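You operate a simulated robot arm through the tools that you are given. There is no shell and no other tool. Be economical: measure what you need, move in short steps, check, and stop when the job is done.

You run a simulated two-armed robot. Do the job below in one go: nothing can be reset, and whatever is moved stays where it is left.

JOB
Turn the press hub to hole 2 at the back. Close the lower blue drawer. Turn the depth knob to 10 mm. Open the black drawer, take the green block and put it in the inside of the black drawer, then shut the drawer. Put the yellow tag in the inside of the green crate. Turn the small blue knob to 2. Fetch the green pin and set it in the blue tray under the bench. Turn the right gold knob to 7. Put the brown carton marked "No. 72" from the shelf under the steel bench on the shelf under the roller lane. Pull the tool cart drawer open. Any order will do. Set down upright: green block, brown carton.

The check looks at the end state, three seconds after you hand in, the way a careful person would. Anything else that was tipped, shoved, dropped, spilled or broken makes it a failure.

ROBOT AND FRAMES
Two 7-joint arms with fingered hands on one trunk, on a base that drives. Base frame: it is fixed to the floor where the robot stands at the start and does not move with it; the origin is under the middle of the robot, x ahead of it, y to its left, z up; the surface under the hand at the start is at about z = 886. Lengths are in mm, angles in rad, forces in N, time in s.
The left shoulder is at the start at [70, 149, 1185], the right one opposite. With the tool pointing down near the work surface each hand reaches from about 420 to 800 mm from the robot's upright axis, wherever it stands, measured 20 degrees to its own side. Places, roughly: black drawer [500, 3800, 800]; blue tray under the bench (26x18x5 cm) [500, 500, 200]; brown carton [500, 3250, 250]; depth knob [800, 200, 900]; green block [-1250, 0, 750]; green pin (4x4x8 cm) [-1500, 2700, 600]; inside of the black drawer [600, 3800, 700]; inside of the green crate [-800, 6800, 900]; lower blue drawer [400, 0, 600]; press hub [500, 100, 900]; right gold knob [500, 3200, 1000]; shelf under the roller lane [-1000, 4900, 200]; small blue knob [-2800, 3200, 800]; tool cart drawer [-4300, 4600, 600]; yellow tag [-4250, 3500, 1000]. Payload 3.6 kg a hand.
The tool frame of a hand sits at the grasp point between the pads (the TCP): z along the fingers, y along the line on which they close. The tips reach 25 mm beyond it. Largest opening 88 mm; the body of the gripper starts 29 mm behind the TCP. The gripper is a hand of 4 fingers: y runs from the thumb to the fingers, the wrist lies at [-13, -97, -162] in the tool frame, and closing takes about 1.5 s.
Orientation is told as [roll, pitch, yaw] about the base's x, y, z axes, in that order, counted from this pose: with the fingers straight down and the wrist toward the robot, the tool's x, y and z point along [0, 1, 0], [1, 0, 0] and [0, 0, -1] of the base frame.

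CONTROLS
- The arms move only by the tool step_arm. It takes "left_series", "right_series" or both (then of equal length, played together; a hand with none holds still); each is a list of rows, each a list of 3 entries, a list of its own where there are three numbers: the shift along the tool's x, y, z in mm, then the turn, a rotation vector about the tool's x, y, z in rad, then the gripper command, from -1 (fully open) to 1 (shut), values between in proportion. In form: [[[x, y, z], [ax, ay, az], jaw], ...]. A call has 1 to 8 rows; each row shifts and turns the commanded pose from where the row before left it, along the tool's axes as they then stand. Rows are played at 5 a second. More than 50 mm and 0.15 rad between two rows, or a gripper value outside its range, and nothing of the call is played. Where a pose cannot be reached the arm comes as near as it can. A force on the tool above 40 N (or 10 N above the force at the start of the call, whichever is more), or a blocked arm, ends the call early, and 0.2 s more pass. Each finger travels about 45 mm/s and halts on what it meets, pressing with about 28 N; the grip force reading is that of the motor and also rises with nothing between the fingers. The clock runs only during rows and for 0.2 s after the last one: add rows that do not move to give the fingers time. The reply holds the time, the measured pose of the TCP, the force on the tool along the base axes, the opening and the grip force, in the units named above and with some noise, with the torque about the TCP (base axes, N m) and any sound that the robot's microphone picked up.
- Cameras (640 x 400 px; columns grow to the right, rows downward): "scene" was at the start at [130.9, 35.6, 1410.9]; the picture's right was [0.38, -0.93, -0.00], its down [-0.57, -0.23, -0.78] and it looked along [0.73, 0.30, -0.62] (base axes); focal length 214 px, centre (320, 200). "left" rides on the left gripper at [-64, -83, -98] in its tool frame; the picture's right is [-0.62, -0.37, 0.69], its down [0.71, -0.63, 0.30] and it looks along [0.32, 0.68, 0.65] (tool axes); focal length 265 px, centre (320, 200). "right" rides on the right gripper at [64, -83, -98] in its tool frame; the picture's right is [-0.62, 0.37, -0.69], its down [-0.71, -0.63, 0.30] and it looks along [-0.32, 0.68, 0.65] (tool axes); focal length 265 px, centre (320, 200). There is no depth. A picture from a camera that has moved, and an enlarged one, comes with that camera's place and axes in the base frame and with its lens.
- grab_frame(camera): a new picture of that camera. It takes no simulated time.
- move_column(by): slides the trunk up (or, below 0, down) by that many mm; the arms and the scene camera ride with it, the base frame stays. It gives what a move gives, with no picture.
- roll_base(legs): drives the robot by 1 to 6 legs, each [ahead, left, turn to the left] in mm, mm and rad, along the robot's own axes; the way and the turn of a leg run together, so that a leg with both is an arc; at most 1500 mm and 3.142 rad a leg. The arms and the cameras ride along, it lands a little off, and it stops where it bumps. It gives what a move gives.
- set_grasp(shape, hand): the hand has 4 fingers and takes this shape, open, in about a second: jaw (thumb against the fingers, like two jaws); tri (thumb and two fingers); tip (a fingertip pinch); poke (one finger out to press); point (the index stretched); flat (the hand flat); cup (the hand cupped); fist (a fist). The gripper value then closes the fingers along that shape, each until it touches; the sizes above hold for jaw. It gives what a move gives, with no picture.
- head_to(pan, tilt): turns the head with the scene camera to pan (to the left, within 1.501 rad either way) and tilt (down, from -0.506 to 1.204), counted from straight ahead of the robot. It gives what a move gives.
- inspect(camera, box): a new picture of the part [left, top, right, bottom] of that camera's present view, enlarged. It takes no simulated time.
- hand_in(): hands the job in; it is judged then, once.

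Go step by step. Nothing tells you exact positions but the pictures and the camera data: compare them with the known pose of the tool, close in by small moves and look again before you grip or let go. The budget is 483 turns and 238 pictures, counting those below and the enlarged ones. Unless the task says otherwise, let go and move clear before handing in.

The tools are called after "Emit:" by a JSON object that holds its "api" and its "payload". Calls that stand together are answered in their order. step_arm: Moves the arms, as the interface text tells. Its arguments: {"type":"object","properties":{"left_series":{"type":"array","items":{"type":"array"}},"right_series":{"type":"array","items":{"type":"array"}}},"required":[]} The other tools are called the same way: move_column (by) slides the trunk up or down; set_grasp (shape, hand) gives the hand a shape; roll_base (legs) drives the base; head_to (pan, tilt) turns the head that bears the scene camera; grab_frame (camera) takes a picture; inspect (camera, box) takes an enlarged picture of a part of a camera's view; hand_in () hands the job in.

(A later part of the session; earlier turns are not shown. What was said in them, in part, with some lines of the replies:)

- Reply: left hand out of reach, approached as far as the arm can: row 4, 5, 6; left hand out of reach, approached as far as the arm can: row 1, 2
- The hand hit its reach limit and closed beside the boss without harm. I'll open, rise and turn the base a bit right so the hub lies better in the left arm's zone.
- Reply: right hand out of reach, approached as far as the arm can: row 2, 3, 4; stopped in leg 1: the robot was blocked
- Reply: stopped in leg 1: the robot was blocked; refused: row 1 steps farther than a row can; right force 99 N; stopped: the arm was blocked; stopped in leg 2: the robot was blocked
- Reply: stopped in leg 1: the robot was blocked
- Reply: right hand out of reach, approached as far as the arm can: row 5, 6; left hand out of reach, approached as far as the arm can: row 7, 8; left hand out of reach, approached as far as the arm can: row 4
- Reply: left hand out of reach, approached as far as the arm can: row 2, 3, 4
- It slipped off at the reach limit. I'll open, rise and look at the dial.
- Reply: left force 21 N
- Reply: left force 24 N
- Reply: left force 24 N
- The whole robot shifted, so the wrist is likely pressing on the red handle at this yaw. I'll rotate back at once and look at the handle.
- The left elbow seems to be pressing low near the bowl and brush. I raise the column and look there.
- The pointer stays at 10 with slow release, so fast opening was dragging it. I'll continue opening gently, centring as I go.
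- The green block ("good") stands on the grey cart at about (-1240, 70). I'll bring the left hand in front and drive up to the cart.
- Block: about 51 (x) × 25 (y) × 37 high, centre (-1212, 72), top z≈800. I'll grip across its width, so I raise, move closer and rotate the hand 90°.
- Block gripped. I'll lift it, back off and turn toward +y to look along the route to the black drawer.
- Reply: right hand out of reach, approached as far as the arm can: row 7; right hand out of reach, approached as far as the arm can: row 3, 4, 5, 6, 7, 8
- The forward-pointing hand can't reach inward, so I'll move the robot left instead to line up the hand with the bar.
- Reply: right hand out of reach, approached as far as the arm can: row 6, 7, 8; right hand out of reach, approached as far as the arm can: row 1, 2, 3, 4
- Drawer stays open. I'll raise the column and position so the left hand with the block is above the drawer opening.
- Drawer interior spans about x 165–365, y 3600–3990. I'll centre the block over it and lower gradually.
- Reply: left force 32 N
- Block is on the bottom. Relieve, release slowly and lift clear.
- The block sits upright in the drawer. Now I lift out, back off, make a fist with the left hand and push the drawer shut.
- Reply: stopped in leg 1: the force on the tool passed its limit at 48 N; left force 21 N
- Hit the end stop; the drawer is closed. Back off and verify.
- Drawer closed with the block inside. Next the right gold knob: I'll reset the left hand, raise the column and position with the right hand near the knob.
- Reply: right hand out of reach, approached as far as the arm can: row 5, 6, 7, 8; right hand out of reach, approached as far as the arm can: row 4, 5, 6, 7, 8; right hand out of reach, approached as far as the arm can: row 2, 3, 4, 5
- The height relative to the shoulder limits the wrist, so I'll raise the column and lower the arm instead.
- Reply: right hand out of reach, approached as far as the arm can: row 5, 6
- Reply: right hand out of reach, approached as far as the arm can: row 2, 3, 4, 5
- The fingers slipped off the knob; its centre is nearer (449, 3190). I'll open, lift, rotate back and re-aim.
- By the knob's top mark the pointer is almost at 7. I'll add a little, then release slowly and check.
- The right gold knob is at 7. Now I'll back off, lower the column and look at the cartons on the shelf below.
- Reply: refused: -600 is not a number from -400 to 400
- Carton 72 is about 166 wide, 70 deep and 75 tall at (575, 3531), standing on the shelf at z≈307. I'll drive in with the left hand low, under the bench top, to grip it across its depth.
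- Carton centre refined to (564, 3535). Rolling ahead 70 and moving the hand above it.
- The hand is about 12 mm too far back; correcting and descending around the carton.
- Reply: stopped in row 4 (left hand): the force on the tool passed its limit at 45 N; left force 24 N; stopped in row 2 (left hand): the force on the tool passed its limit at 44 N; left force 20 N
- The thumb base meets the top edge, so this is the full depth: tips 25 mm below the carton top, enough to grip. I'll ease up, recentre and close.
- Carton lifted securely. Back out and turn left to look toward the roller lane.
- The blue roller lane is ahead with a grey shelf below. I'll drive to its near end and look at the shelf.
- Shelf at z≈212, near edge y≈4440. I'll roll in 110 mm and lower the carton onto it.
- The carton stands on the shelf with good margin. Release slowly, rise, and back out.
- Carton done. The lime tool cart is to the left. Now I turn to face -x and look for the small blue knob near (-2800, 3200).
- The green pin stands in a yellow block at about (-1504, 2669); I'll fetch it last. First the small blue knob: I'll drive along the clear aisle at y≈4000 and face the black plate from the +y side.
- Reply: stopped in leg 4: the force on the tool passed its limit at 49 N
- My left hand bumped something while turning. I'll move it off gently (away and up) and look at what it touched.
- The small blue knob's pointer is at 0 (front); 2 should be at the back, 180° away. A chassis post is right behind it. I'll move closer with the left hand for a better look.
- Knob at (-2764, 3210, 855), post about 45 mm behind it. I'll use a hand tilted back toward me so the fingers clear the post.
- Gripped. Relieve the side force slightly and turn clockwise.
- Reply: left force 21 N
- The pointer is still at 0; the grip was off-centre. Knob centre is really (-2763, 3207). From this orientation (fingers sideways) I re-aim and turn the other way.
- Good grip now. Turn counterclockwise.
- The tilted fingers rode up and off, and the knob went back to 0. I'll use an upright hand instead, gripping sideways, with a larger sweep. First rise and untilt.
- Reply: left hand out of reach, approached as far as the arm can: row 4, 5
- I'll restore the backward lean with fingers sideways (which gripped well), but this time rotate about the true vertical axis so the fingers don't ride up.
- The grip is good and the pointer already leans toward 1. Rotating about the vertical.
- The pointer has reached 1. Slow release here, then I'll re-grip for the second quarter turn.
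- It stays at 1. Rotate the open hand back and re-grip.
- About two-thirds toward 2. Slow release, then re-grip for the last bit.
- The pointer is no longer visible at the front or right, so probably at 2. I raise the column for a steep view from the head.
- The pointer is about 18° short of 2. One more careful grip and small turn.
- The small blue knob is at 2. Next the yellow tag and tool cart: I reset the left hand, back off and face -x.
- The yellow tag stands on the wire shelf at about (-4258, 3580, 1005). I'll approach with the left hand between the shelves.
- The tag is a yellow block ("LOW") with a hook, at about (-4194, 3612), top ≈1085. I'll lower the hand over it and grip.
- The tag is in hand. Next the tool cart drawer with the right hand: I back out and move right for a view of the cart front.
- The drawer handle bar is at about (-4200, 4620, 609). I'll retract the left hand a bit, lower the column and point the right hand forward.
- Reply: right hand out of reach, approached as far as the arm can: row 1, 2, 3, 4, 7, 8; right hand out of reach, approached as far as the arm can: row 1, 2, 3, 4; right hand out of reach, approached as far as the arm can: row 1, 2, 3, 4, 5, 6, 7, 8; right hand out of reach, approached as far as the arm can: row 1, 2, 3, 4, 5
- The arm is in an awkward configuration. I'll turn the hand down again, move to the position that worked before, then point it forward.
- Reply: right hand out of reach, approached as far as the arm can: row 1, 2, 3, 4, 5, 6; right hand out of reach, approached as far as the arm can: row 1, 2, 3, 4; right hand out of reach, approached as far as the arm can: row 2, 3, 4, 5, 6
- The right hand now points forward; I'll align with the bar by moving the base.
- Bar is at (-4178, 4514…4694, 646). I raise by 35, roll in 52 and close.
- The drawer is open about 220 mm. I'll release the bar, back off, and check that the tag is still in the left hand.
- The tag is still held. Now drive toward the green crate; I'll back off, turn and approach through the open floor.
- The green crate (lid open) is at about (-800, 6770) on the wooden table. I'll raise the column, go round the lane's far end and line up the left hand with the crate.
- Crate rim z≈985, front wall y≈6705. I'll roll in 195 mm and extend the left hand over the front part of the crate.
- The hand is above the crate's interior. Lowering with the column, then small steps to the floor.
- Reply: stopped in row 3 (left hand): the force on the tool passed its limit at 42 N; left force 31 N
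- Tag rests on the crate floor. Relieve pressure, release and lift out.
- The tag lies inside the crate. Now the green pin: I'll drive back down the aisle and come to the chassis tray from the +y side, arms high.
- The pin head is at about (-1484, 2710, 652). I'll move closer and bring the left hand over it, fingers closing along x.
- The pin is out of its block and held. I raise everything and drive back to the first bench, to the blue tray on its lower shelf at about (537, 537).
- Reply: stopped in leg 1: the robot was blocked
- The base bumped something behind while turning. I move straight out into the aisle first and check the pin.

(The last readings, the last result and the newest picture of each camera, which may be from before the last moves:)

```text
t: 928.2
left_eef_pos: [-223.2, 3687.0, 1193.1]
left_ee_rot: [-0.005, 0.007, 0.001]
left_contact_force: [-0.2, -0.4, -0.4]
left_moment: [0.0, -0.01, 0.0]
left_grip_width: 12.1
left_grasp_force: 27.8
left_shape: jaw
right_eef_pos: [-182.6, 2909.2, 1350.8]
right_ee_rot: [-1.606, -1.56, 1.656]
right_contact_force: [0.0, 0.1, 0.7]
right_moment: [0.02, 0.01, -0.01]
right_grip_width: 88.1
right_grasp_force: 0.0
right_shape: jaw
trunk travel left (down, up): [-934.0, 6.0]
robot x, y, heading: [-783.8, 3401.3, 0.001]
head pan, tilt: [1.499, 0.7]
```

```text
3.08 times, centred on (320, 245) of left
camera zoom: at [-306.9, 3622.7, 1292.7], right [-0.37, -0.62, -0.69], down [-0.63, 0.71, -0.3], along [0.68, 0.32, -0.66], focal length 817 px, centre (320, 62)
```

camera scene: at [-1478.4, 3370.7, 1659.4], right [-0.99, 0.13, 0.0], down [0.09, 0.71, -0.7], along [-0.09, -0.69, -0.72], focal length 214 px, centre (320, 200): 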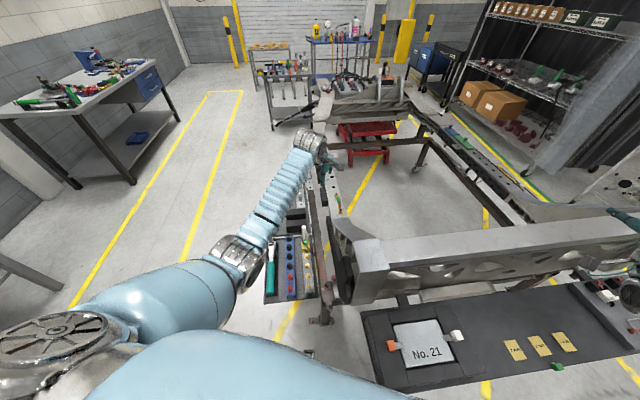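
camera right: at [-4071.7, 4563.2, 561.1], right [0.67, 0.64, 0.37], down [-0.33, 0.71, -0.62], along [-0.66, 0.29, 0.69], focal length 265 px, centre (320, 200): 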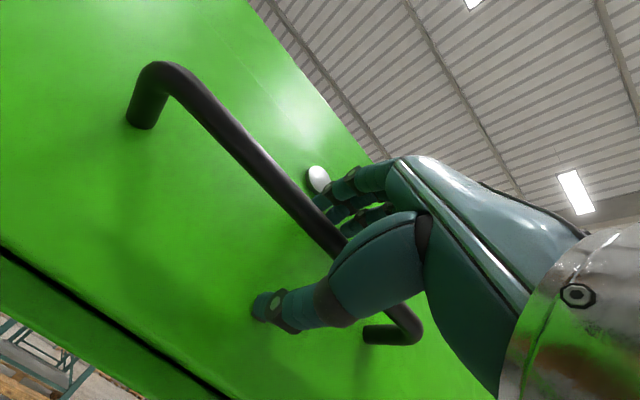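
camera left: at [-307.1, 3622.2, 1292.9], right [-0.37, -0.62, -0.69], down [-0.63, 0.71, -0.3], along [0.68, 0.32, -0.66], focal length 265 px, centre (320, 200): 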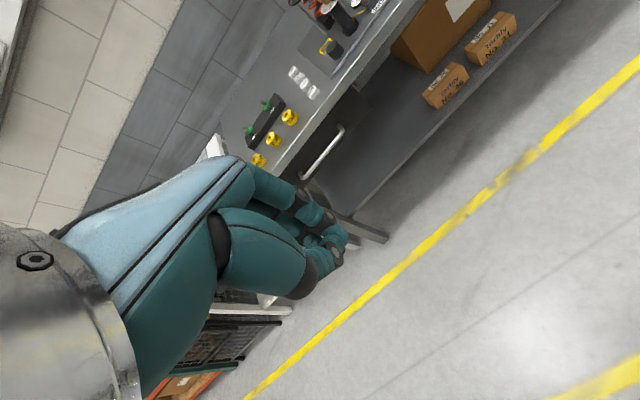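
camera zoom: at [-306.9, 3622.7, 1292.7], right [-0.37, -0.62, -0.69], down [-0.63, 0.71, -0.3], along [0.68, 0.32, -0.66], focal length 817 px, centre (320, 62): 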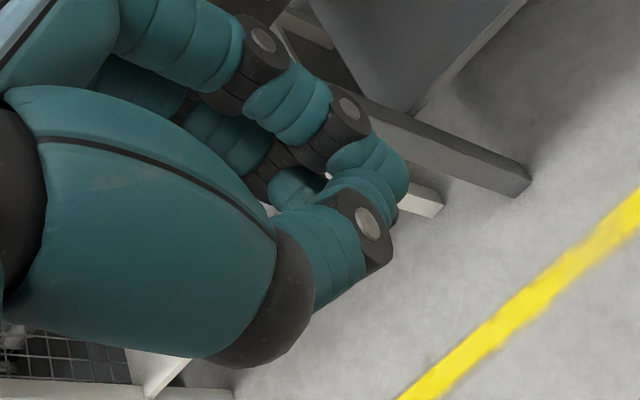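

The pin has slipped out of the hand somewhere on the way. I'll turn around in the aisle and look for it on the floor.

Emit:
{"api": "roll_base", "payload": {"legs": [[250, 0, 0], [0, 0, -2.7]]}}

Emit:
{"api": "head_to", "payload": {"pan": 0.0, "tilt": 0.65}}

Emit:
{"api": "grab_frame", "payload": {"camera": "scene"}}

```text
t: 949.1
left_eef_pos: [-943.1, 2916.7, 1194.1]
left_ee_rot: [-0.007, 0.007, -2.734]
left_contact_force: [0.7, -0.5, 0.1]
left_moment: [0.02, 0.01, 0.02]
left_grip_width: 11.9
left_grasp_force: 28.1
left_shape: jaw
right_eef_pos: [-1288.9, 3614.3, 1352.0]
right_ee_rot: [-1.607, -1.559, -1.078]
right_contact_force: [1.1, 1.0, 0.4]
right_moment: [0.0, 0.02, -0.01]
right_grip_width: 87.8
right_grasp_force: 0.0
right_shape: jaw
trunk travel left (down, up): [-934.0, 6.0]
robot x, y, heading: [-539.5, 3403.0, -2.733]
head pan, tilt: [1.499, 0.7]
```

```text
t: 950.7
left_eef_pos: [-943.8, 2914.4, 1193.0]
left_ee_rot: [-0.008, 0.008, -2.733]
left_contact_force: [0.1, 0.5, -0.5]
left_moment: [0.02, -0.02, -0.01]
left_grip_width: 12.0
left_grasp_force: 27.8
left_shape: jaw
right_eef_pos: [-1288.6, 3613.8, 1352.0]
right_ee_rot: [-1.583, -1.557, -1.102]
right_contact_force: [-0.1, -0.5, -0.3]
right_moment: [-0.05, 0.05, 0.0]
right_grip_width: 87.9
right_grasp_force: 0.1
right_shape: jaw
trunk travel left (down, up): [-934.0, 6.0]
robot x, y, heading: [-540.1, 3402.7, -2.729]
head pan, tilt: [0.0, 0.649]
```

```text
11 pictures are left
camera scene: at [-663.0, 3350.1, 1671.9], right [-0.4, 0.92, 0.0], down [0.55, 0.24, -0.8], along [-0.73, -0.32, -0.6], focal length 214 px, centre (320, 200)
```

scene: 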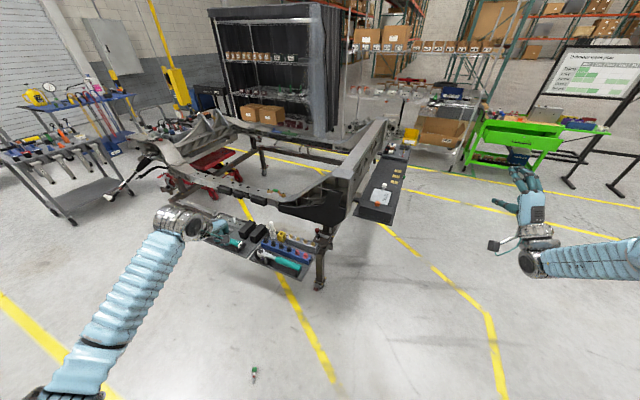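

Found it: the pin lies on the floor at about (-872, 2802). I zoom to see its orientation.

Emit:
{"api": "inspect", "payload": {"camera": "scene", "box": [228, 354, 278, 394]}}

Emit:
{"api": "move_column", "payload": {"by": -400}}

Emit:
{"api": "move_column", "payload": {"by": -400}}

```text
10.00 times, centred on (253, 374) of scene
camera zoom: at [-663.0, 3350.1, 1671.9], right [-0.4, 0.92, 0.0], down [0.55, 0.24, -0.8], along [-0.73, -0.32, -0.6], focal length 2145 px, centre (990, -1540)
```

zoom: 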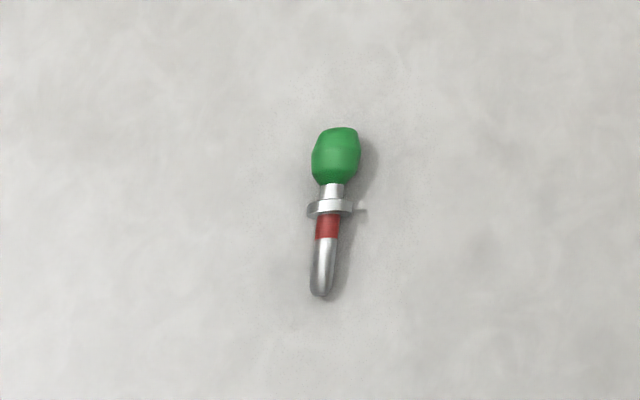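

```text
t: 954.6
left_eef_pos: [-942.9, 2915.0, 792.5]
left_ee_rot: [-0.006, 0.007, -2.735]
left_contact_force: [-0.3, -0.3, -0.3]
left_moment: [0.02, 0.03, 0.01]
left_grip_width: 11.8
left_grasp_force: 28.2
left_shape: jaw
right_eef_pos: [-1288.1, 3614.5, 951.9]
right_ee_rot: [-1.614, -1.559, -1.071]
right_contact_force: [-0.3, -0.8, 0.0]
right_moment: [-0.01, 0.0, -0.01]
right_grip_width: 87.8
right_grasp_force: 0.0
right_shape: jaw
trunk travel left (down, up): [-534.0, 406.0]
robot x, y, heading: [-538.5, 3398.2, -2.732]
head pan, tilt: [0.0, 0.649]
```

```text
t: 958.4
left_eef_pos: [-943.6, 2915.0, 392.9]
left_ee_rot: [-0.006, 0.007, -2.734]
left_contact_force: [-0.2, -0.2, -0.5]
left_moment: [-0.03, 0.0, -0.02]
left_grip_width: 11.9
left_grasp_force: 27.5
left_shape: jaw
right_eef_pos: [-1287.8, 3614.4, 551.0]
right_ee_rot: [-1.615, -1.558, -1.072]
right_contact_force: [-0.2, -0.1, 0.7]
right_moment: [0.01, 0.01, 0.03]
right_grip_width: 87.7
right_grasp_force: 0.0
right_shape: jaw
trunk travel left (down, up): [-134.0, 806.0]
robot x, y, heading: [-538.7, 3404.8, -2.732]
head pan, tilt: [0.0, 0.649]
```

The pin lies along direction ≈30°, centre (-872, 2814). I'll rotate the left hand across it and go down.

Emit:
{"api": "step_arm", "payload": {"left_series": [[[0, 0, 0], [0, 0, 0.15], 0], [[0, 0, 0], [0, 0, 0.15], -0.4], [[0, 0, 0], [0, 0, 0.15], -0.4], [[0, 0, 0], [0, 0, 0.15], -0.4], [[0, 0, 0], [0, 0, 0.15], -0.4], [[0, 0, 0], [0, 0, 0.15], -0.4], [[0, 0, 0], [0, 0, 0.15], -0.4], [[0, 0, 0], [0, 0, 0.15], -0.4]]}}

Emit:
{"api": "step_arm", "payload": {"left_series": [[[0, 0, 0], [0, 0, 0.15], -0.4], [[0, 0, 0], [0, 0, 0.11], -0.4], [[-3.8, -41, 20], [0, 0, 0], -0.4], [[-3.8, -41, 20], [0, 0, 0], -0.4], [[-3.8, -41, 20], [0, 0, 0], -0.4], [[0, 0, 40], [0, 0, 0], -0.4]]}}

Emit:
{"api": "move_column", "payload": {"by": -130}}

Emit:
{"api": "grab_frame", "payload": {"camera": "left"}}

```text
t: 960.2
left_eef_pos: [-943.3, 2914.6, 393.6]
left_ee_rot: [-0.008, -0.003, 2.348]
left_contact_force: [-0.8, -0.1, 0.4]
left_moment: [0.0, -0.03, -0.02]
left_grip_width: 61.2
left_grasp_force: 0.1
left_shape: jaw
right_eef_pos: [-1288.7, 3613.6, 550.0]
right_ee_rot: [-1.603, -1.56, -1.083]
right_contact_force: [-0.1, 0.5, -0.7]
right_moment: [0.04, 0.01, -0.03]
right_grip_width: 87.9
right_grasp_force: 0.1
right_shape: jaw
trunk travel left (down, up): [-134.0, 806.0]
robot x, y, heading: [-536.7, 3401.2, -2.728]
head pan, tilt: [0.0, 0.649]
```

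```text
t: 961.6
left_eef_pos: [-873.1, 2814.3, 292.1]
left_ee_rot: [-0.008, -0.004, 2.091]
left_contact_force: [0.1, -0.5, -0.9]
left_moment: [0.07, 0.0, 0.0]
left_grip_width: 61.4
left_grasp_force: 0.1
left_shape: jaw
right_eef_pos: [-1288.7, 3613.5, 552.3]
right_ee_rot: [-1.594, -1.558, -1.09]
right_contact_force: [0.5, -0.7, 0.6]
right_moment: [0.03, 0.0, 0.01]
right_grip_width: 87.9
right_grasp_force: 0.1
right_shape: jaw
trunk travel left (down, up): [-134.0, 806.0]
robot x, y, heading: [-536.7, 3397.4, -2.727]
head pan, tilt: [0.0, 0.649]
```

```text
t: 963.2
left_eef_pos: [-874.2, 2814.3, 163.1]
left_ee_rot: [-0.007, -0.006, 2.092]
left_contact_force: [0.6, 0.5, 0.1]
left_moment: [-0.04, 0.03, -0.04]
left_grip_width: 61.4
left_grasp_force: 0.0
left_shape: jaw
right_eef_pos: [-1287.9, 3614.5, 422.2]
right_ee_rot: [-1.627, -1.562, -1.059]
right_contact_force: [0.2, -1.0, 0.0]
right_moment: [0.0, 0.0, -0.01]
right_grip_width: 87.7
right_grasp_force: 0.1
right_shape: jaw
trunk travel left (down, up): [-4.0, 936.0]
robot x, y, heading: [-536.7, 3402.2, -2.731]
head pan, tilt: [0.0, 0.649]
```

```text
9 pictures are left
camera left: at [-777.0, 2773.4, 261.3], right [0.72, -0.01, -0.69], down [-0.31, -0.9, -0.31], along [-0.62, 0.44, -0.65], focal length 265 px, centre (320, 200)
```

left: 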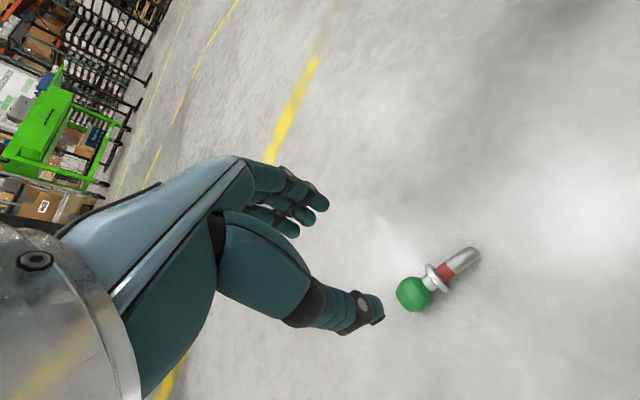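

Aligned on the pin's collar. Descend to just above the floor and grip.

Emit:
{"api": "step_arm", "payload": {"left_series": [[[0, 0, 35], [0, 0, 0], -0.3], [[0, 0, 35], [0, 0, 0], -0.3], [[0, 0, 35], [0, 0, 0], -0.3], [[0, 0, 18], [0, 0, 0], -0.3], [[0, 0, 8], [0, 0, 0], -0.3]]}}

Emit:
{"api": "step_arm", "payload": {"left_series": [[[0, 0, 0], [0, 0, 0], 0.2], [[0, 0, 0], [0, 0, 0], 0.5], [[0, 0, 0], [0, 0, 0], 1], [[0, 0, 0], [0, 0, 0], 1], [[0, 0, 0], [0, 0, 0], 1], [[0, 0, -20], [0, 0, 0], 1], [[0, 0, -40], [0, 0, 0], 1], [[0, 0, -40], [0, 0, 0], 1]]}}

Emit:
{"api": "grab_frame", "payload": {"camera": "left"}}

```text
t: 964.4
left_eef_pos: [-853.6, 2844.1, 46.9]
left_ee_rot: [-0.01, -0.006, 2.092]
left_contact_force: [-0.6, 0.0, 0.0]
left_moment: [-0.01, 0.0, 0.0]
left_grip_width: 57.8
left_grasp_force: 0.1
left_shape: jaw
left hand out of reach, approached as far as the arm can: row 2, 3, 4
right_eef_pos: [-1289.2, 3613.7, 422.2]
right_ee_rot: [-1.607, -1.556, -1.08]
right_contact_force: [0.0, -0.3, 1.3]
right_moment: [0.01, 0.01, -0.01]
right_grip_width: 87.6
right_grasp_force: 0.1
right_shape: jaw
trunk travel left (down, up): [-4.0, 936.0]
robot x, y, heading: [-538.8, 3399.9, -2.732]
head pan, tilt: [0.0, 0.649]
```

```text
t: 966.2
left_eef_pos: [-856.0, 2842.4, 146.9]
left_ee_rot: [-0.011, -0.005, 2.091]
left_contact_force: [-1.3, -0.3, 0.0]
left_moment: [0.01, -0.02, -0.01]
left_grip_width: 0.0
left_grasp_force: 28.3
left_shape: jaw
right_eef_pos: [-1289.2, 3614.1, 421.8]
right_ee_rot: [-1.597, -1.559, -1.087]
right_contact_force: [-0.5, -0.8, -0.1]
right_moment: [-0.05, -0.01, 0.03]
right_grip_width: 87.5
right_grasp_force: 0.1
right_shape: jaw
trunk travel left (down, up): [-4.0, 936.0]
robot x, y, heading: [-539.3, 3398.5, -2.729]
head pan, tilt: [0.0, 0.649]
```

```text
8 pictures are left
camera left: at [-759.9, 2801.1, 246.4], right [0.72, -0.01, -0.69], down [-0.31, -0.9, -0.31], along [-0.62, 0.44, -0.65], focal length 265 px, centre (320, 200)
```

left: 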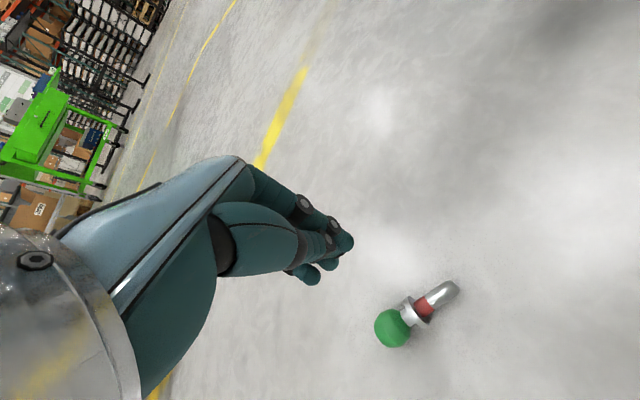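

Out of reach made it miss; the pin hasn't moved. I'll bring the base closer and retry, checking the position before closing.

Emit:
{"api": "roll_base", "payload": {"legs": [[95, 73, 0]]}}

Emit:
{"api": "step_arm", "payload": {"left_series": [[[-37.5, 23, 0], [0, 0, 0], -0.3], [[-37.5, 23, 0], [0, 0, 0], -0.3], [[0, 0, 0], [0, 0, 0], -0.3]]}}

Emit:
{"api": "step_arm", "payload": {"left_series": [[[0, 0, 30], [0, 0, 0], -0.3], [[0, 0, 30], [0, 0, 0], -0.3], [[0, 0, 25], [0, 0, 0], -0.3]]}}

```text
t: 968.0
left_eef_pos: [-910.9, 2738.6, 147.2]
left_ee_rot: [-0.008, -0.008, 2.091]
left_contact_force: [0.0, -0.2, -0.5]
left_moment: [0.01, 0.0, 0.02]
left_grip_width: 0.0
left_grasp_force: 28.1
left_shape: jaw
right_eef_pos: [-1343.8, 3510.9, 421.6]
right_ee_rot: [-1.624, -1.556, -1.064]
right_contact_force: [-0.3, -0.4, -0.1]
right_moment: [0.0, 0.05, 0.03]
right_grip_width: 88.1
right_grasp_force: 0.0
right_shape: jaw
trunk travel left (down, up): [-4.0, 936.0]
robot x, y, heading: [-593.6, 3293.5, -2.731]
head pan, tilt: [0.0, 0.649]
```

```text
t: 968.8
left_eef_pos: [-870.1, 2816.0, 148.5]
left_ee_rot: [-0.008, -0.007, 2.091]
left_contact_force: [-0.4, 0.1, -0.6]
left_moment: [0.01, -0.02, 0.03]
left_grip_width: 57.0
left_grasp_force: 0.0
left_shape: jaw
right_eef_pos: [-1343.8, 3509.6, 422.2]
right_ee_rot: [-1.591, -1.557, -1.095]
right_contact_force: [-0.1, 0.8, -0.1]
right_moment: [0.0, 0.0, -0.03]
right_grip_width: 88.0
right_grasp_force: 0.0
right_shape: jaw
trunk travel left (down, up): [-4.0, 936.0]
robot x, y, heading: [-594.3, 3293.9, -2.733]
head pan, tilt: [0.0, 0.649]
```

```text
t: 969.6
left_eef_pos: [-870.6, 2817.8, 62.4]
left_ee_rot: [-0.008, -0.005, 2.088]
left_contact_force: [0.0, 0.3, 0.6]
left_moment: [-0.02, -0.02, -0.01]
left_grip_width: 57.2
left_grasp_force: 0.1
left_shape: jaw
right_eef_pos: [-1344.8, 3510.4, 422.5]
right_ee_rot: [-1.615, -1.559, -1.072]
right_contact_force: [0.1, -0.3, 0.1]
right_moment: [-0.04, 0.01, 0.04]
right_grip_width: 87.8
right_grasp_force: 0.0
right_shape: jaw
trunk travel left (down, up): [-4.0, 936.0]
robot x, y, heading: [-596.8, 3293.9, -2.733]
head pan, tilt: [0.0, 0.649]
```

Emit:
{"api": "step_arm", "payload": {"left_series": [[[3.5, -1, 15], [0, 0, 0], -0.3], [[0, 0, 10], [0, 0, 0], -0.3], [[0, 0, 6], [0, 0, 0], -0.3]]}}

Emit:
{"api": "step_arm", "payload": {"left_series": [[[0, 0, 0], [0, 0, 0], 0.2], [[0, 0, 0], [0, 0, 0], 0.5], [[0, 0, 0], [0, 0, 0], 1], [[0, 0, 0], [0, 0, 0], 1], [[0, 0, 0], [0, 0, 0], 1], [[0, 0, -15], [0, 0, 0], 1], [[0, 0, -30], [0, 0, 0], 1], [[0, 0, -30], [0, 0, 0], 1]]}}

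Emit:
{"api": "grab_frame", "payload": {"camera": "left"}}

```text
t: 970.4
left_eef_pos: [-870.3, 2813.9, 32.2]
left_ee_rot: [-0.009, -0.004, 2.09]
left_contact_force: [0.0, 0.5, -0.4]
left_moment: [-0.02, -0.03, -0.04]
left_grip_width: 57.3
left_grasp_force: 0.1
left_shape: jaw
right_eef_pos: [-1345.6, 3510.4, 421.1]
right_ee_rot: [-1.604, -1.559, -1.083]
right_contact_force: [-0.8, 0.5, -0.4]
right_moment: [0.02, 0.01, -0.02]
right_grip_width: 87.9
right_grasp_force: 0.1
right_shape: jaw
trunk travel left (down, up): [-4.0, 936.0]
robot x, y, heading: [-599.2, 3294.1, -2.733]
head pan, tilt: [0.0, 0.649]
```

```text
t: 972.2
left_eef_pos: [-871.9, 2812.2, 107.1]
left_ee_rot: [-0.009, -0.006, 2.091]
left_contact_force: [0.2, -0.3, -0.6]
left_moment: [0.02, -0.01, -0.01]
left_grip_width: 15.6
left_grasp_force: 27.7
left_shape: jaw
right_eef_pos: [-1344.9, 3511.0, 421.3]
right_ee_rot: [-1.592, -1.557, -1.094]
right_contact_force: [0.4, -0.2, 0.0]
right_moment: [0.0, 0.0, 0.02]
right_grip_width: 87.8
right_grasp_force: 0.0
right_shape: jaw
trunk travel left (down, up): [-4.0, 936.0]
robot x, y, heading: [-593.5, 3293.2, -2.734]
head pan, tilt: [0.0, 0.649]
```

```text
7 pictures are left
camera left: at [-776.0, 2770.9, 205.7], right [0.72, -0.01, -0.69], down [-0.31, -0.9, -0.31], along [-0.62, 0.44, -0.65], focal length 265 px, centre (320, 200)
```

left: 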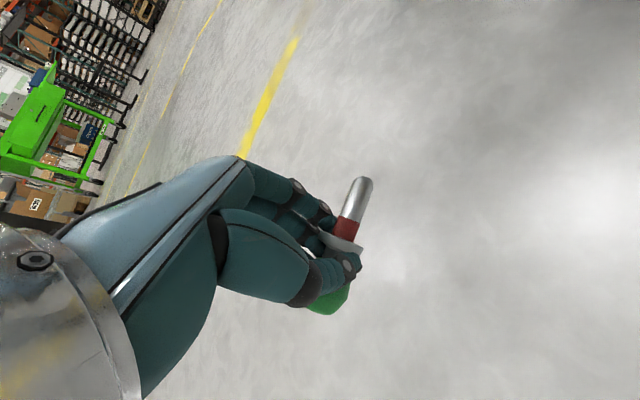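

The pin is held firmly across its neck this time. I raise, move clear of the chassis and drive back to the first bench.

Emit:
{"api": "move_column", "payload": {"by": 400}}

Emit:
{"api": "roll_base", "payload": {"legs": [[-183, 80, 0], [0, 0, -1.775], [0, 0, -1.775]]}}

Emit:
{"api": "roll_base", "payload": {"legs": [[0, -1480, 0], [0, -1470, 0]]}}

Emit:
{"api": "grab_frame", "payload": {"camera": "left"}}

```text
t: 976.1
left_eef_pos: [-871.3, 2812.8, 507.1]
left_ee_rot: [-0.01, -0.006, 2.092]
left_contact_force: [-0.5, -0.2, -0.1]
left_moment: [-0.01, -0.01, -0.02]
left_grip_width: 15.7
left_grasp_force: 28.3
left_shape: jaw
right_eef_pos: [-1344.4, 3510.0, 820.8]
right_ee_rot: [-1.592, -1.557, -1.096]
right_contact_force: [0.0, -0.6, 1.5]
right_moment: [0.0, -0.02, 0.02]
right_grip_width: 88.0
right_grasp_force: 0.1
right_shape: jaw
trunk travel left (down, up): [-404.0, 536.0]
robot x, y, heading: [-596.7, 3294.2, -2.738]
head pan, tilt: [0.0, 0.649]
```

```text
t: 995.8
left_eef_pos: [-417.6, 3847.5, 507.9]
left_ee_rot: [-0.007, -0.006, -0.498]
left_contact_force: [-0.2, -0.3, -0.8]
left_moment: [0.01, 0.01, 0.02]
left_grip_width: 15.4
left_grasp_force: 28.0
left_shape: jaw
right_eef_pos: [342.0, 3510.3, 823.1]
right_ee_rot: [-1.617, -1.545, 2.662]
right_contact_force: [-16.9, -0.4, -0.3]
right_moment: [-0.02, -0.9, 0.05]
right_grip_width: 87.5
right_grasp_force: 0.0
right_shape: jaw
trunk travel left (down, up): [-404.0, 536.0]
robot x, y, heading: [-400.8, 3295.0, 0.976]
head pan, tilt: [0.0, 0.649]
stopped in leg 3: the force on the tool passed its limit at 43 N (the readings are from after the stop); the commanded pose is now the measured one
```

```text
t: 997.2
left_eef_pos: [-410.2, 3842.9, 506.7]
left_ee_rot: [-0.007, -0.007, -0.498]
left_contact_force: [0.2, -0.4, -0.7]
left_moment: [0.0, 0.01, -0.05]
left_grip_width: 15.2
left_grasp_force: 27.8
left_shape: jaw
right_eef_pos: [343.0, 3510.3, 822.2]
right_ee_rot: [-1.539, -1.536, 2.603]
right_contact_force: [-19.1, -0.6, -0.6]
right_moment: [0.07, -1.06, 0.1]
right_grip_width: 87.5
right_grasp_force: 0.1
right_shape: jaw
trunk travel left (down, up): [-404.0, 536.0]
robot x, y, heading: [-389.9, 3287.2, 0.976]
head pan, tilt: [0.0, 0.649]
stopped in leg 1: the force on the tool passed its limit at 42 N (the readings are from after the stop); the commanded pose is now the measured one
```

```text
6 pictures are left
camera left: at [-515.7, 3826.5, 605.4], right [-0.62, -0.38, -0.69], down [-0.21, 0.93, -0.31], along [0.76, -0.05, -0.65], focal length 265 px, centre (320, 200)
```

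left: 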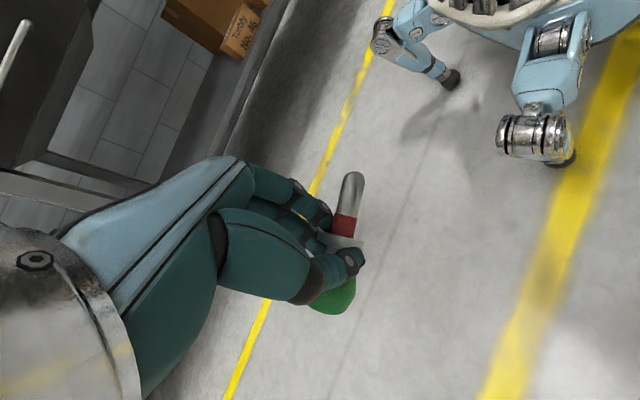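

The right hand touched the steel bench front edge. I back straight off, finish the turn, then strafe.

Emit:
{"api": "roll_base", "payload": {"legs": [[-180, 265, 0]]}}

Emit:
{"api": "roll_base", "payload": {"legs": [[0, 0, -0.976]]}}

Emit:
{"api": "roll_base", "payload": {"legs": [[0, -1480, 0], [0, -1470, 0]]}}

```text
t: 1001.2
left_eef_pos: [-728.0, 3843.9, 507.7]
left_ee_rot: [-0.009, -0.004, -0.499]
left_contact_force: [-0.4, 0.2, -0.5]
left_moment: [0.02, 0.02, 0.02]
left_grip_width: 15.2
left_grasp_force: 28.1
left_shape: jaw
right_eef_pos: [26.9, 3509.7, 820.2]
right_ee_rot: [-1.4, -1.541, 2.454]
right_contact_force: [-0.1, 0.1, 0.8]
right_moment: [0.04, 0.0, -0.01]
right_grip_width: 87.7
right_grasp_force: 0.1
right_shape: jaw
trunk travel left (down, up): [-404.0, 536.0]
robot x, y, heading: [-715.7, 3291.7, 0.971]
head pan, tilt: [0.0, 0.649]
```

```text
t: 1007.9
left_eef_pos: [-262.1, 3611.1, 506.8]
left_ee_rot: [-0.01, -0.005, -1.478]
left_contact_force: [0.5, -0.4, -0.5]
left_moment: [-0.01, 0.0, 0.02]
left_grip_width: 14.9
left_grasp_force: 27.9
left_shape: jaw
right_eef_pos: [-117.2, 2798.0, 819.1]
right_ee_rot: [-1.404, -1.54, 1.479]
right_contact_force: [0.1, 0.2, -0.2]
right_moment: [0.0, -0.03, -0.01]
right_grip_width: 88.0
right_grasp_force: 0.0
right_shape: jaw
trunk travel left (down, up): [-404.0, 536.0]
robot x, y, heading: [-712.9, 3289.8, -0.008]
head pan, tilt: [0.0, 0.649]
```

```text
t: 1045.3
left_eef_pos: [-281.2, 663.7, 506.3]
left_ee_rot: [-0.01, -0.006, -1.462]
left_contact_force: [0.5, 1.2, -0.3]
left_moment: [0.01, 0.04, -0.02]
left_grip_width: 14.7
left_grasp_force: 28.3
left_shape: jaw
right_eef_pos: [-124.2, -147.3, 819.8]
right_ee_rot: [-1.399, -1.54, 1.491]
right_contact_force: [-0.2, -0.1, 0.4]
right_moment: [-0.03, -0.01, 0.0]
right_grip_width: 87.8
right_grasp_force: 0.0
right_shape: jaw
trunk travel left (down, up): [-404.0, 536.0]
robot x, y, heading: [-725.4, 337.4, 0.008]
head pan, tilt: [0.0, 0.649]
```

I fold the right hand back so it clears the bench, and turn the left hand so the pin lies across.

Emit:
{"api": "step_arm", "payload": {"left_series": [[[0, 0, 0], [0, 0, -0.15], 1], [[0, 0, 0], [0, 0, -0.15], 1], [[0, 0, 0], [0, 0, -0.15], 1], [[0, 0, 0], [0, 0, -0.15], 1], [[0, 0, 0], [0, 0, -0.15], 1], [[0, 0, 0], [0, 0, -0.15], 1], [[0, 0, 0], [0, 0, -0.15], 1], [[0, 0, 0], [0, 0, -0.15], 1]], "right_series": [[[0, 0, -20], [0.15, 0, 0], -0.5], [[0, 0, -20], [0.15, 0, 0], -0.5], [[0, 0, -20], [0.15, 0, 0], -0.5], [[0, 0, 0], [0.15, 0, 0], -0.5], [[0, 0, 0], [0.15, 0, 0], -0.5], [[0, 0, 0], [0.15, 0, 0], -0.5], [[0, 0, 0], [0.15, 0, 0], -0.5], [[0, 0, 0], [0.15, 0, 0], -0.5]]}}

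Emit:
{"api": "step_arm", "payload": {"left_series": [[[0, 0, 0], [0, 0, -0.15], 1], [[0, 0, 0], [0, 0, -0.1], 1], [[-40, 10, 0], [0, 0, 0], 1], [[-40, 10, 0], [0, 0, 0], 1], [[-40, 10, 0], [0, 0, 0], 1], [[0, 40, 0], [0, 0, 0], 1], [[0, 40, 0], [0, 0, 0], 1], [[0, 40, 0], [0, 0, 0], 1]], "right_series": [[[0, 0, 0], [0.15, 0, 0], -0.5], [[0, 0, 0], [0.15, 0, 0], -0.5], [[0, -40, 0], [0.04, 0, 0], -0.5], [[0, -40, 0], [0, 0, 0], -0.5], [[0, -40, 0], [0, 0, 0], -0.5], [[0, -40, 0], [0, 0, 0], -0.5], [[0, -30, 0], [0, 0, 0], -0.5], [[0, 0, 0], [0, 0, 0], -0.5]]}}

```text
t: 1047.1
left_eef_pos: [-279.5, 664.2, 505.7]
left_ee_rot: [-0.01, 0.007, -0.261]
left_contact_force: [0.7, -0.6, -1.3]
left_moment: [-0.02, 0.01, 0.0]
left_grip_width: 14.7
left_grasp_force: 28.3
left_shape: jaw
right_eef_pos: [-182.4, -152.5, 829.3]
right_ee_rot: [-0.036, -0.364, 0.103]
right_contact_force: [-0.8, 0.5, 0.1]
right_moment: [-0.01, 0.02, -0.02]
right_grip_width: 66.4
right_grasp_force: 0.2
right_shape: jaw
trunk travel left (down, up): [-404.0, 536.0]
robot x, y, heading: [-727.7, 335.9, 0.009]
head pan, tilt: [0.0, 0.649]
```

```text
t: 1048.9
left_eef_pos: [-131.9, 542.0, 503.7]
left_ee_rot: [-0.008, 0.009, -0.013]
left_contact_force: [0.3, 0.0, -0.9]
left_moment: [-0.02, 0.02, 0.0]
left_grip_width: 14.2
left_grasp_force: 28.4
left_shape: jaw
right_eef_pos: [-332.6, -188.5, 798.2]
right_ee_rot: [-0.03, -0.025, 0.092]
right_contact_force: [0.1, 0.4, -0.7]
right_moment: [0.01, -0.01, 0.0]
right_grip_width: 66.0
right_grasp_force: 0.0
right_shape: jaw
right hand out of reach, approached as far as the arm can: row 3, 4, 5, 6, 7
trunk travel left (down, up): [-404.0, 536.0]
robot x, y, heading: [-725.4, 336.0, 0.005]
head pan, tilt: [0.0, 0.649]
```

Emit:
{"api": "move_column", "payload": {"by": -170}}

Emit:
{"api": "roll_base", "payload": {"legs": [[610, 0, 0]]}}

Emit:
{"api": "step_arm", "payload": {"left_series": [[[0, 25, 0], [0, 0, 0], 1], [[0, 20, 0], [0, 0, 0], 1]]}}

Emit:
{"api": "grab_frame", "payload": {"camera": "left"}}

```text
t: 1050.8
left_eef_pos: [-131.8, 541.1, 336.8]
left_ee_rot: [-0.008, 0.008, -0.014]
left_contact_force: [0.0, 0.5, -1.1]
left_moment: [-0.03, 0.02, 0.02]
left_grip_width: 14.6
left_grasp_force: 27.7
left_shape: jaw
right_eef_pos: [-333.4, -187.5, 629.6]
right_ee_rot: [-0.032, -0.029, 0.091]
right_contact_force: [0.2, -0.2, -0.9]
right_moment: [0.03, 0.03, 0.02]
right_grip_width: 66.2
right_grasp_force: 0.1
right_shape: jaw
trunk travel left (down, up): [-234.0, 706.0]
robot x, y, heading: [-728.4, 333.0, 0.005]
head pan, tilt: [0.0, 0.649]
```

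```text
t: 1059.0
left_eef_pos: [475.4, 541.4, 335.2]
left_ee_rot: [-0.007, 0.01, -0.017]
left_contact_force: [0.5, 0.5, -0.3]
left_moment: [-0.03, -0.01, 0.0]
left_grip_width: 14.3
left_grasp_force: 27.7
left_shape: jaw
right_eef_pos: [271.9, -187.9, 628.0]
right_ee_rot: [-0.026, -0.03, 0.089]
right_contact_force: [-0.3, -0.3, -0.3]
right_moment: [0.04, 0.04, 0.0]
right_grip_width: 66.1
right_grasp_force: 0.0
right_shape: jaw
trunk travel left (down, up): [-234.0, 706.0]
robot x, y, heading: [-118.9, 339.8, 0.003]
head pan, tilt: [0.0, 0.649]
```

```text
t: 1059.6
left_eef_pos: [521.6, 542.5, 334.8]
left_ee_rot: [-0.007, 0.009, -0.017]
left_contact_force: [0.0, -0.6, -1.0]
left_moment: [0.0, 0.03, 0.0]
left_grip_width: 14.4
left_grasp_force: 28.2
left_shape: jaw
right_eef_pos: [271.9, -188.0, 627.8]
right_ee_rot: [-0.028, -0.031, 0.093]
right_contact_force: [-0.2, 0.3, 0.3]
right_moment: [-0.02, 0.0, -0.02]
right_grip_width: 66.3
right_grasp_force: 0.0
right_shape: jaw
trunk travel left (down, up): [-234.0, 706.0]
robot x, y, heading: [-119.8, 340.0, 0.0]
head pan, tilt: [0.0, 0.649]
```

```text
5 pictures are left
camera left: at [436.3, 478.7, 434.5], right [-0.39, -0.62, -0.69], down [-0.62, 0.72, -0.3], along [0.68, 0.31, -0.66], focal length 265 px, centre (320, 200)
```

left: 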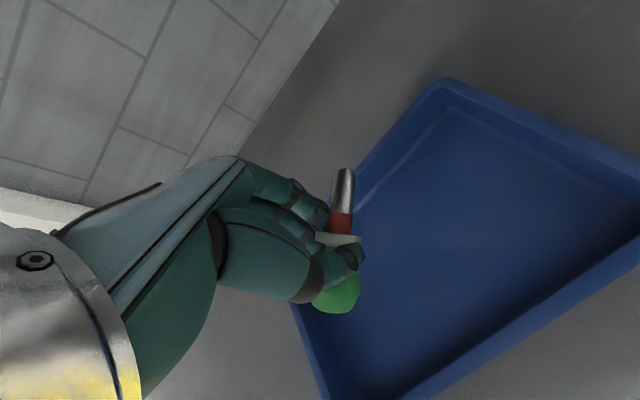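

The hand is over the tray, a bit near its back-left. I'll shift toward the middle and lower until contact.

Emit:
{"api": "step_arm", "payload": {"left_series": [[[-30, -20, 20], [0, 0, 0], 1], [[0, 0, 25], [0, 0, 0], 1], [[0, 0, 20], [0, 0, 0], 1], [[0, 0, 10], [0, 0, 0], 1]]}}

Emit:
{"api": "step_arm", "payload": {"left_series": [[[0, 0, 8], [0, 0, 0], 1], [[0, 0, 6], [0, 0, 0], 1], [[0, 0, 6], [0, 0, 0], 1], [[0, 0, 5], [0, 0, 0], 1]]}}

```text
t: 1060.6
left_eef_pos: [500.5, 511.0, 259.9]
left_ee_rot: [-0.007, 0.006, -0.018]
left_contact_force: [-0.1, -0.4, -0.3]
left_moment: [0.02, -0.04, 0.02]
left_grip_width: 14.5
left_grasp_force: 28.0
left_shape: jaw
right_eef_pos: [270.8, -187.4, 628.3]
right_ee_rot: [-0.028, -0.03, 0.091]
right_contact_force: [0.0, 0.3, -0.1]
right_moment: [-0.02, 0.01, 0.02]
right_grip_width: 66.2
right_grasp_force: 0.1
right_shape: jaw
trunk travel left (down, up): [-234.0, 706.0]
robot x, y, heading: [-117.7, 338.3, 0.0]
head pan, tilt: [0.0, 0.649]
```

```text
t: 1061.6
left_eef_pos: [499.7, 511.3, 235.8]
left_ee_rot: [-0.008, 0.007, -0.017]
left_contact_force: [0.1, 0.9, -0.6]
left_moment: [-0.01, 0.03, 0.01]
left_grip_width: 14.8
left_grasp_force: 28.3
left_shape: jaw
right_eef_pos: [272.0, -187.4, 628.5]
right_ee_rot: [-0.028, -0.03, 0.09]
right_contact_force: [-0.8, 0.5, -0.3]
right_moment: [0.02, 0.0, -0.01]
right_grip_width: 66.3
right_grasp_force: 0.1
right_shape: jaw
trunk travel left (down, up): [-234.0, 706.0]
robot x, y, heading: [-120.4, 337.6, 0.004]
head pan, tilt: [0.0, 0.649]
```

Emit:
{"api": "step_arm", "payload": {"left_series": [[[0, 0, 5], [0, 0, 0], 1], [[0, 0, 5], [0, 0, 0], 1], [[0, 0, 5], [0, 0, 0], 1]]}}

Emit:
{"api": "grab_frame", "payload": {"camera": "left"}}

```text
t: 1062.4
left_eef_pos: [500.4, 508.1, 225.6]
left_ee_rot: [-0.006, -0.002, -0.019]
left_contact_force: [-0.4, -5.5, 16.2]
left_moment: [0.25, 0.26, 0.13]
left_grip_width: 14.4
left_grasp_force: 27.9
left_shape: jaw
right_eef_pos: [270.8, -187.1, 628.1]
right_ee_rot: [-0.027, -0.033, 0.089]
right_contact_force: [0.5, 0.3, 0.0]
right_moment: [-0.01, 0.02, 0.0]
right_grip_width: 66.2
right_grasp_force: 0.1
right_shape: jaw
trunk travel left (down, up): [-234.0, 706.0]
robot x, y, heading: [-119.4, 340.1, 0.005]
head pan, tilt: [0.0, 0.649]
```

```text
4 pictures are left
camera left: at [415.5, 447.0, 324.4], right [-0.38, -0.62, -0.69], down [-0.62, 0.72, -0.31], along [0.69, 0.31, -0.66], focal length 265 px, centre (320, 200)
```

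left: 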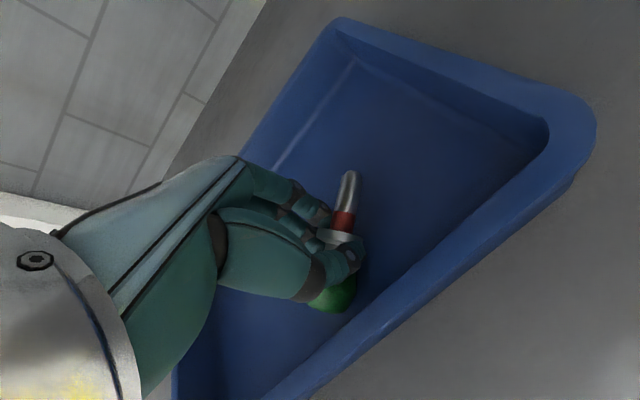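

The pin is on the tray floor. Gentle release with a small opening, then straight up.

Emit:
{"api": "step_arm", "payload": {"left_series": [[[0, 0, -4], [0, 0, 0], 1], [[0, 0, 0], [0, 0, 0], 0.6], [[0, 0, 0], [0, 0, 0], 0.5], [[0, 0, 0], [0, 0, 0], 0.4], [[0, 2, 0], [0, 0, 0], 0.25], [[0, 2, 0], [0, 0, 0], 0.15], [[0, 0, -15], [0, 0, 0], 0.15], [[0, 0, -30], [0, 0, 0], 0.15]]}}

Emit:
{"api": "step_arm", "payload": {"left_series": [[[0, 0, -40], [0, 0, 0], 0.15], [[0, 0, -40], [0, 0, 0], 0.15], [[0, 0, -20], [0, 0, 0], 0.15]]}}

Emit:
{"api": "grab_frame", "payload": {"camera": "left"}}

```text
t: 1064.2
left_eef_pos: [503.5, 511.5, 271.2]
left_ee_rot: [-0.005, 0.009, -0.017]
left_contact_force: [-0.5, -0.1, -1.6]
left_moment: [0.04, 0.01, 0.02]
left_grip_width: 37.0
left_grasp_force: 0.0
left_shape: jaw
right_eef_pos: [271.8, -186.3, 629.1]
right_ee_rot: [-0.027, -0.028, 0.089]
right_contact_force: [-0.1, 0.2, 0.7]
right_moment: [-0.02, -0.01, -0.01]
right_grip_width: 66.2
right_grasp_force: 0.0
right_shape: jaw
trunk travel left (down, up): [-234.0, 706.0]
robot x, y, heading: [-118.5, 338.4, 0.006]
head pan, tilt: [0.0, 0.649]
```

```text
t: 1065.0
left_eef_pos: [504.2, 512.5, 369.4]
left_ee_rot: [-0.006, 0.011, -0.018]
left_contact_force: [0.4, -0.3, -0.8]
left_moment: [0.0, 0.01, 0.01]
left_grip_width: 36.9
left_grasp_force: 0.2
left_shape: jaw
right_eef_pos: [271.0, -186.7, 628.3]
right_ee_rot: [-0.029, -0.029, 0.089]
right_contact_force: [-0.4, -1.1, 0.4]
right_moment: [0.04, 0.03, 0.03]
right_grip_width: 65.8
right_grasp_force: 0.1
right_shape: jaw
trunk travel left (down, up): [-234.0, 706.0]
robot x, y, heading: [-118.9, 338.1, -0.0]
head pan, tilt: [0.0, 0.649]
```

```text
3 pictures are left
camera left: at [419.3, 449.3, 469.6], right [-0.39, -0.62, -0.69], down [-0.62, 0.72, -0.3], along [0.68, 0.31, -0.66], focal length 265 px, centre (320, 200)
```

left: 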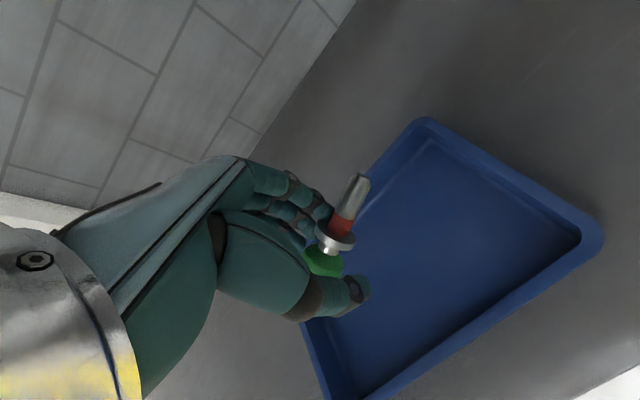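

The pin came up resting on the curled fingertips. I'll lower again, then open fully at floor level so it drops the last millimetres.

Emit:
{"api": "step_arm", "payload": {"left_series": [[[0, 12, 20], [0, 0, 0], 0.15], [[0, 13, 20], [0, 0, 0], 0.15], [[0, 0, 30], [0, 0, 0], 0.15], [[0, 0, 30], [0, 0, 0], 0.15], [[0, 0, 25], [0, 0, 0], 0.15], [[0, 0, 10], [0, 0, 0], 0.15]]}}

Emit:
{"api": "step_arm", "payload": {"left_series": [[[0, 0, 4], [0, 0, 0], 0.15], [[0, 0, 3], [0, 0, 0], 0.15]]}}

```text
t: 1066.4
left_eef_pos: [527.1, 510.3, 234.9]
left_ee_rot: [-0.007, 0.005, -0.018]
left_contact_force: [0.3, 0.3, 0.4]
left_moment: [0.02, -0.01, -0.01]
left_grip_width: 37.0
left_grasp_force: 0.1
left_shape: jaw
right_eef_pos: [272.6, -187.3, 628.4]
right_ee_rot: [-0.028, -0.03, 0.091]
right_contact_force: [-0.5, -0.1, 0.5]
right_moment: [0.0, 0.04, 0.01]
right_grip_width: 66.4
right_grasp_force: 0.1
right_shape: jaw
trunk travel left (down, up): [-234.0, 706.0]
robot x, y, heading: [-119.8, 332.8, -0.0]
head pan, tilt: [0.0, 0.649]
```

```text
t: 1067.0
left_eef_pos: [528.3, 510.0, 228.3]
left_ee_rot: [-0.008, 0.007, -0.017]
left_contact_force: [0.4, 0.3, 0.3]
left_moment: [0.01, -0.05, -0.01]
left_grip_width: 37.3
left_grasp_force: 0.0
left_shape: jaw
right_eef_pos: [271.5, -187.5, 627.7]
right_ee_rot: [-0.028, -0.03, 0.09]
right_contact_force: [1.2, -0.4, -0.2]
right_moment: [-0.02, 0.0, 0.0]
right_grip_width: 66.3
right_grasp_force: 0.1
right_shape: jaw
trunk travel left (down, up): [-234.0, 706.0]
robot x, y, heading: [-115.1, 338.1, 0.001]
head pan, tilt: [0.0, 0.649]
```

Emit:
{"api": "step_arm", "payload": {"left_series": [[[0, 0, 0], [0, 0, 0], -0.1], [[0, 0, 0], [0, 0, 0], -0.4], [[0, 0, 0], [0, 0, 0], -0.7], [[0, 0, 0], [0, 0, 0], -1], [[0, 0, 0], [0, 0, 0], -1], [[0, 0, 0], [0, 0, 0], -1], [[0, -5, -20], [0, 0, 0], -1], [[0, -5, -30], [0, 0, 0], -1]]}}

Emit:
{"api": "grab_frame", "payload": {"camera": "left"}}

```text
t: 1068.8
left_eef_pos: [519.0, 511.0, 278.8]
left_ee_rot: [-0.005, 0.009, -0.018]
left_contact_force: [-0.5, -0.5, -0.3]
left_moment: [0.0, -0.01, 0.01]
left_grip_width: 87.7
left_grasp_force: 0.0
left_shape: jaw
right_eef_pos: [271.1, -187.2, 628.2]
right_ee_rot: [-0.027, -0.029, 0.089]
right_contact_force: [0.2, 0.3, -1.3]
right_moment: [-0.03, 0.01, -0.02]
right_grip_width: 66.5
right_grasp_force: 0.0
right_shape: jaw
trunk travel left (down, up): [-234.0, 706.0]
robot x, y, heading: [-119.3, 338.3, 0.003]
head pan, tilt: [0.0, 0.649]
```

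```text
2 pictures are left
camera left: at [433.4, 447.9, 378.1], right [-0.39, -0.62, -0.69], down [-0.62, 0.72, -0.3], along [0.68, 0.31, -0.66], focal length 265 px, centre (320, 200)
```

left: 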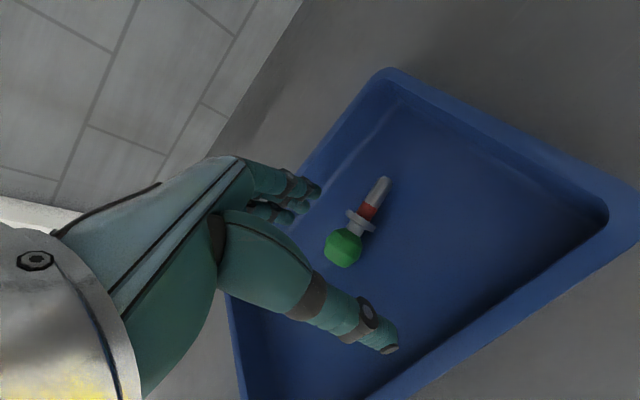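

The pin lies in the blue tray. I lift clear and back away, then take a last look at the bench.

Emit:
{"api": "step_arm", "payload": {"left_series": [[[0, 0, -40], [0, 0, 0], -1], [[0, 0, -40], [0, 0, 0], -1], [[0, 0, -20], [0, 0, 0], -1]]}}

Emit:
{"api": "roll_base", "payload": {"legs": [[-280, 0, 0]]}}

Emit:
{"api": "move_column", "payload": {"by": 400}}

Emit:
{"api": "head_to", "payload": {"pan": 0.0, "tilt": 0.7}}

Emit:
{"api": "grab_frame", "payload": {"camera": "scene"}}

```text
t: 1069.6
left_eef_pos: [519.7, 510.2, 379.0]
left_ee_rot: [-0.008, 0.008, -0.015]
left_contact_force: [0.2, -0.3, 0.1]
left_moment: [0.01, 0.03, -0.03]
left_grip_width: 87.7
left_grasp_force: 0.1
left_shape: jaw
right_eef_pos: [271.5, -187.3, 628.5]
right_ee_rot: [-0.028, -0.03, 0.09]
right_contact_force: [-0.6, -0.5, -0.5]
right_moment: [0.01, 0.01, -0.03]
right_grip_width: 66.1
right_grasp_force: 0.1
right_shape: jaw
trunk travel left (down, up): [-234.0, 706.0]
robot x, y, heading: [-118.2, 339.7, -0.002]
head pan, tilt: [0.0, 0.649]
```

```text
t: 1073.7
left_eef_pos: [241.2, 509.3, 378.0]
left_ee_rot: [-0.006, 0.008, -0.018]
left_contact_force: [-0.1, -0.1, -0.6]
left_moment: [-0.01, 0.01, 0.01]
left_grip_width: 87.7
left_grasp_force: 0.0
left_shape: jaw
right_eef_pos: [-5.9, -187.7, 628.8]
right_ee_rot: [-0.027, -0.03, 0.091]
right_contact_force: [0.5, -0.6, 0.0]
right_moment: [0.05, -0.02, 0.01]
right_grip_width: 66.3
right_grasp_force: 0.0
right_shape: jaw
trunk travel left (down, up): [-234.0, 706.0]
robot x, y, heading: [-400.2, 337.3, 0.004]
head pan, tilt: [0.0, 0.649]
```

```text
t: 1077.6
left_eef_pos: [241.3, 509.8, 778.7]
left_ee_rot: [-0.008, 0.007, -0.016]
left_contact_force: [-0.2, 0.8, 1.1]
left_moment: [0.0, -0.01, -0.02]
left_grip_width: 87.9
left_grasp_force: 0.1
left_shape: jaw
right_eef_pos: [-6.1, -187.8, 1027.4]
right_ee_rot: [-0.027, -0.029, 0.091]
right_contact_force: [0.4, 0.3, 0.0]
right_moment: [0.01, -0.01, 0.04]
right_grip_width: 66.1
right_grasp_force: 0.0
right_shape: jaw
trunk travel left (down, up): [-634.0, 306.0]
robot x, y, heading: [-399.8, 339.2, 0.004]
head pan, tilt: [0.0, 0.649]
```

```text
t: 1078.2
left_eef_pos: [241.6, 509.6, 778.2]
left_ee_rot: [-0.007, 0.007, -0.017]
left_contact_force: [-0.2, 0.8, 0.5]
left_moment: [0.0, 0.02, 0.02]
left_grip_width: 87.8
left_grasp_force: 0.1
left_shape: jaw
right_eef_pos: [-6.5, -188.6, 1027.1]
right_ee_rot: [-0.027, -0.03, 0.09]
right_contact_force: [0.3, 0.4, -0.2]
right_moment: [0.01, 0.0, 0.01]
right_grip_width: 66.2
right_grasp_force: 0.0
right_shape: jaw
trunk travel left (down, up): [-634.0, 306.0]
robot x, y, heading: [-398.2, 341.6, 0.004]
head pan, tilt: [0.0, 0.7]
```

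```text
1 pictures are left
camera scene: at [-263.2, 341.6, 1367.6], right [0.0, -1.0, 0.0], down [-0.64, 0.0, -0.77], along [0.77, 0.0, -0.64], focal length 214 px, centre (320, 200)
```

scene: 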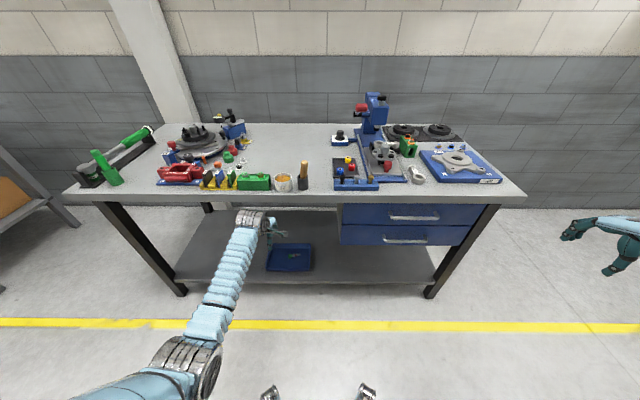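

Emit:
{"api": "inspect", "payload": {"camera": "scene", "box": [326, 120, 406, 175]}}

```text
7.27 times, centred on (366, 148) of scene
camera zoom: at [-263.2, 341.6, 1367.6], right [0.0, -1.0, 0.0], down [-0.64, 0.0, -0.77], along [0.77, 0.0, -0.64], focal length 1560 px, centre (-14, 582)
```

zoom: 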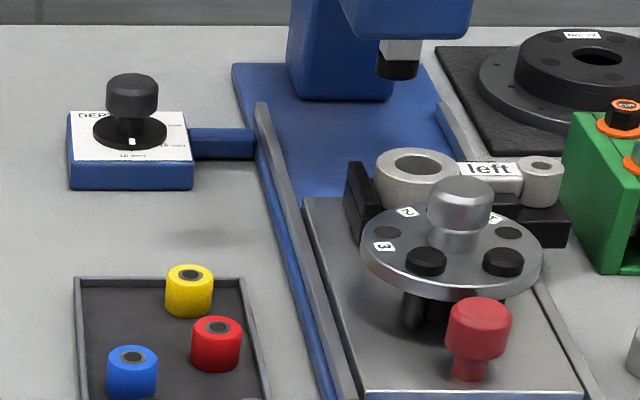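

The depth pointer is at 10, the hub has hole 2 at the back, both bench drawers are shut, and the pin is in the tray. Both hands are clear, so I'm handing in.

Emit:
{"api": "hand_in", "payload": {}}

```text
The job is handed in.
```

I finished every item on the list and handed the job in. I dropped the green pin on the floor while carrying it, then picked it up and put it in the blue tray.

- **Checked in pictures:** the first bench was checked just before handing in. I checked the other stations as I finished each one and did not go back to look again.
- **Bumps:** my hands or base touched the bench fronts, the chassis area and a cart a few times. I saw nothing out of place afterwards, but I didn't check every contact point closely.
- **Tool cart drawer:** it is open about 220 mm. I did not pull it to its full travel.
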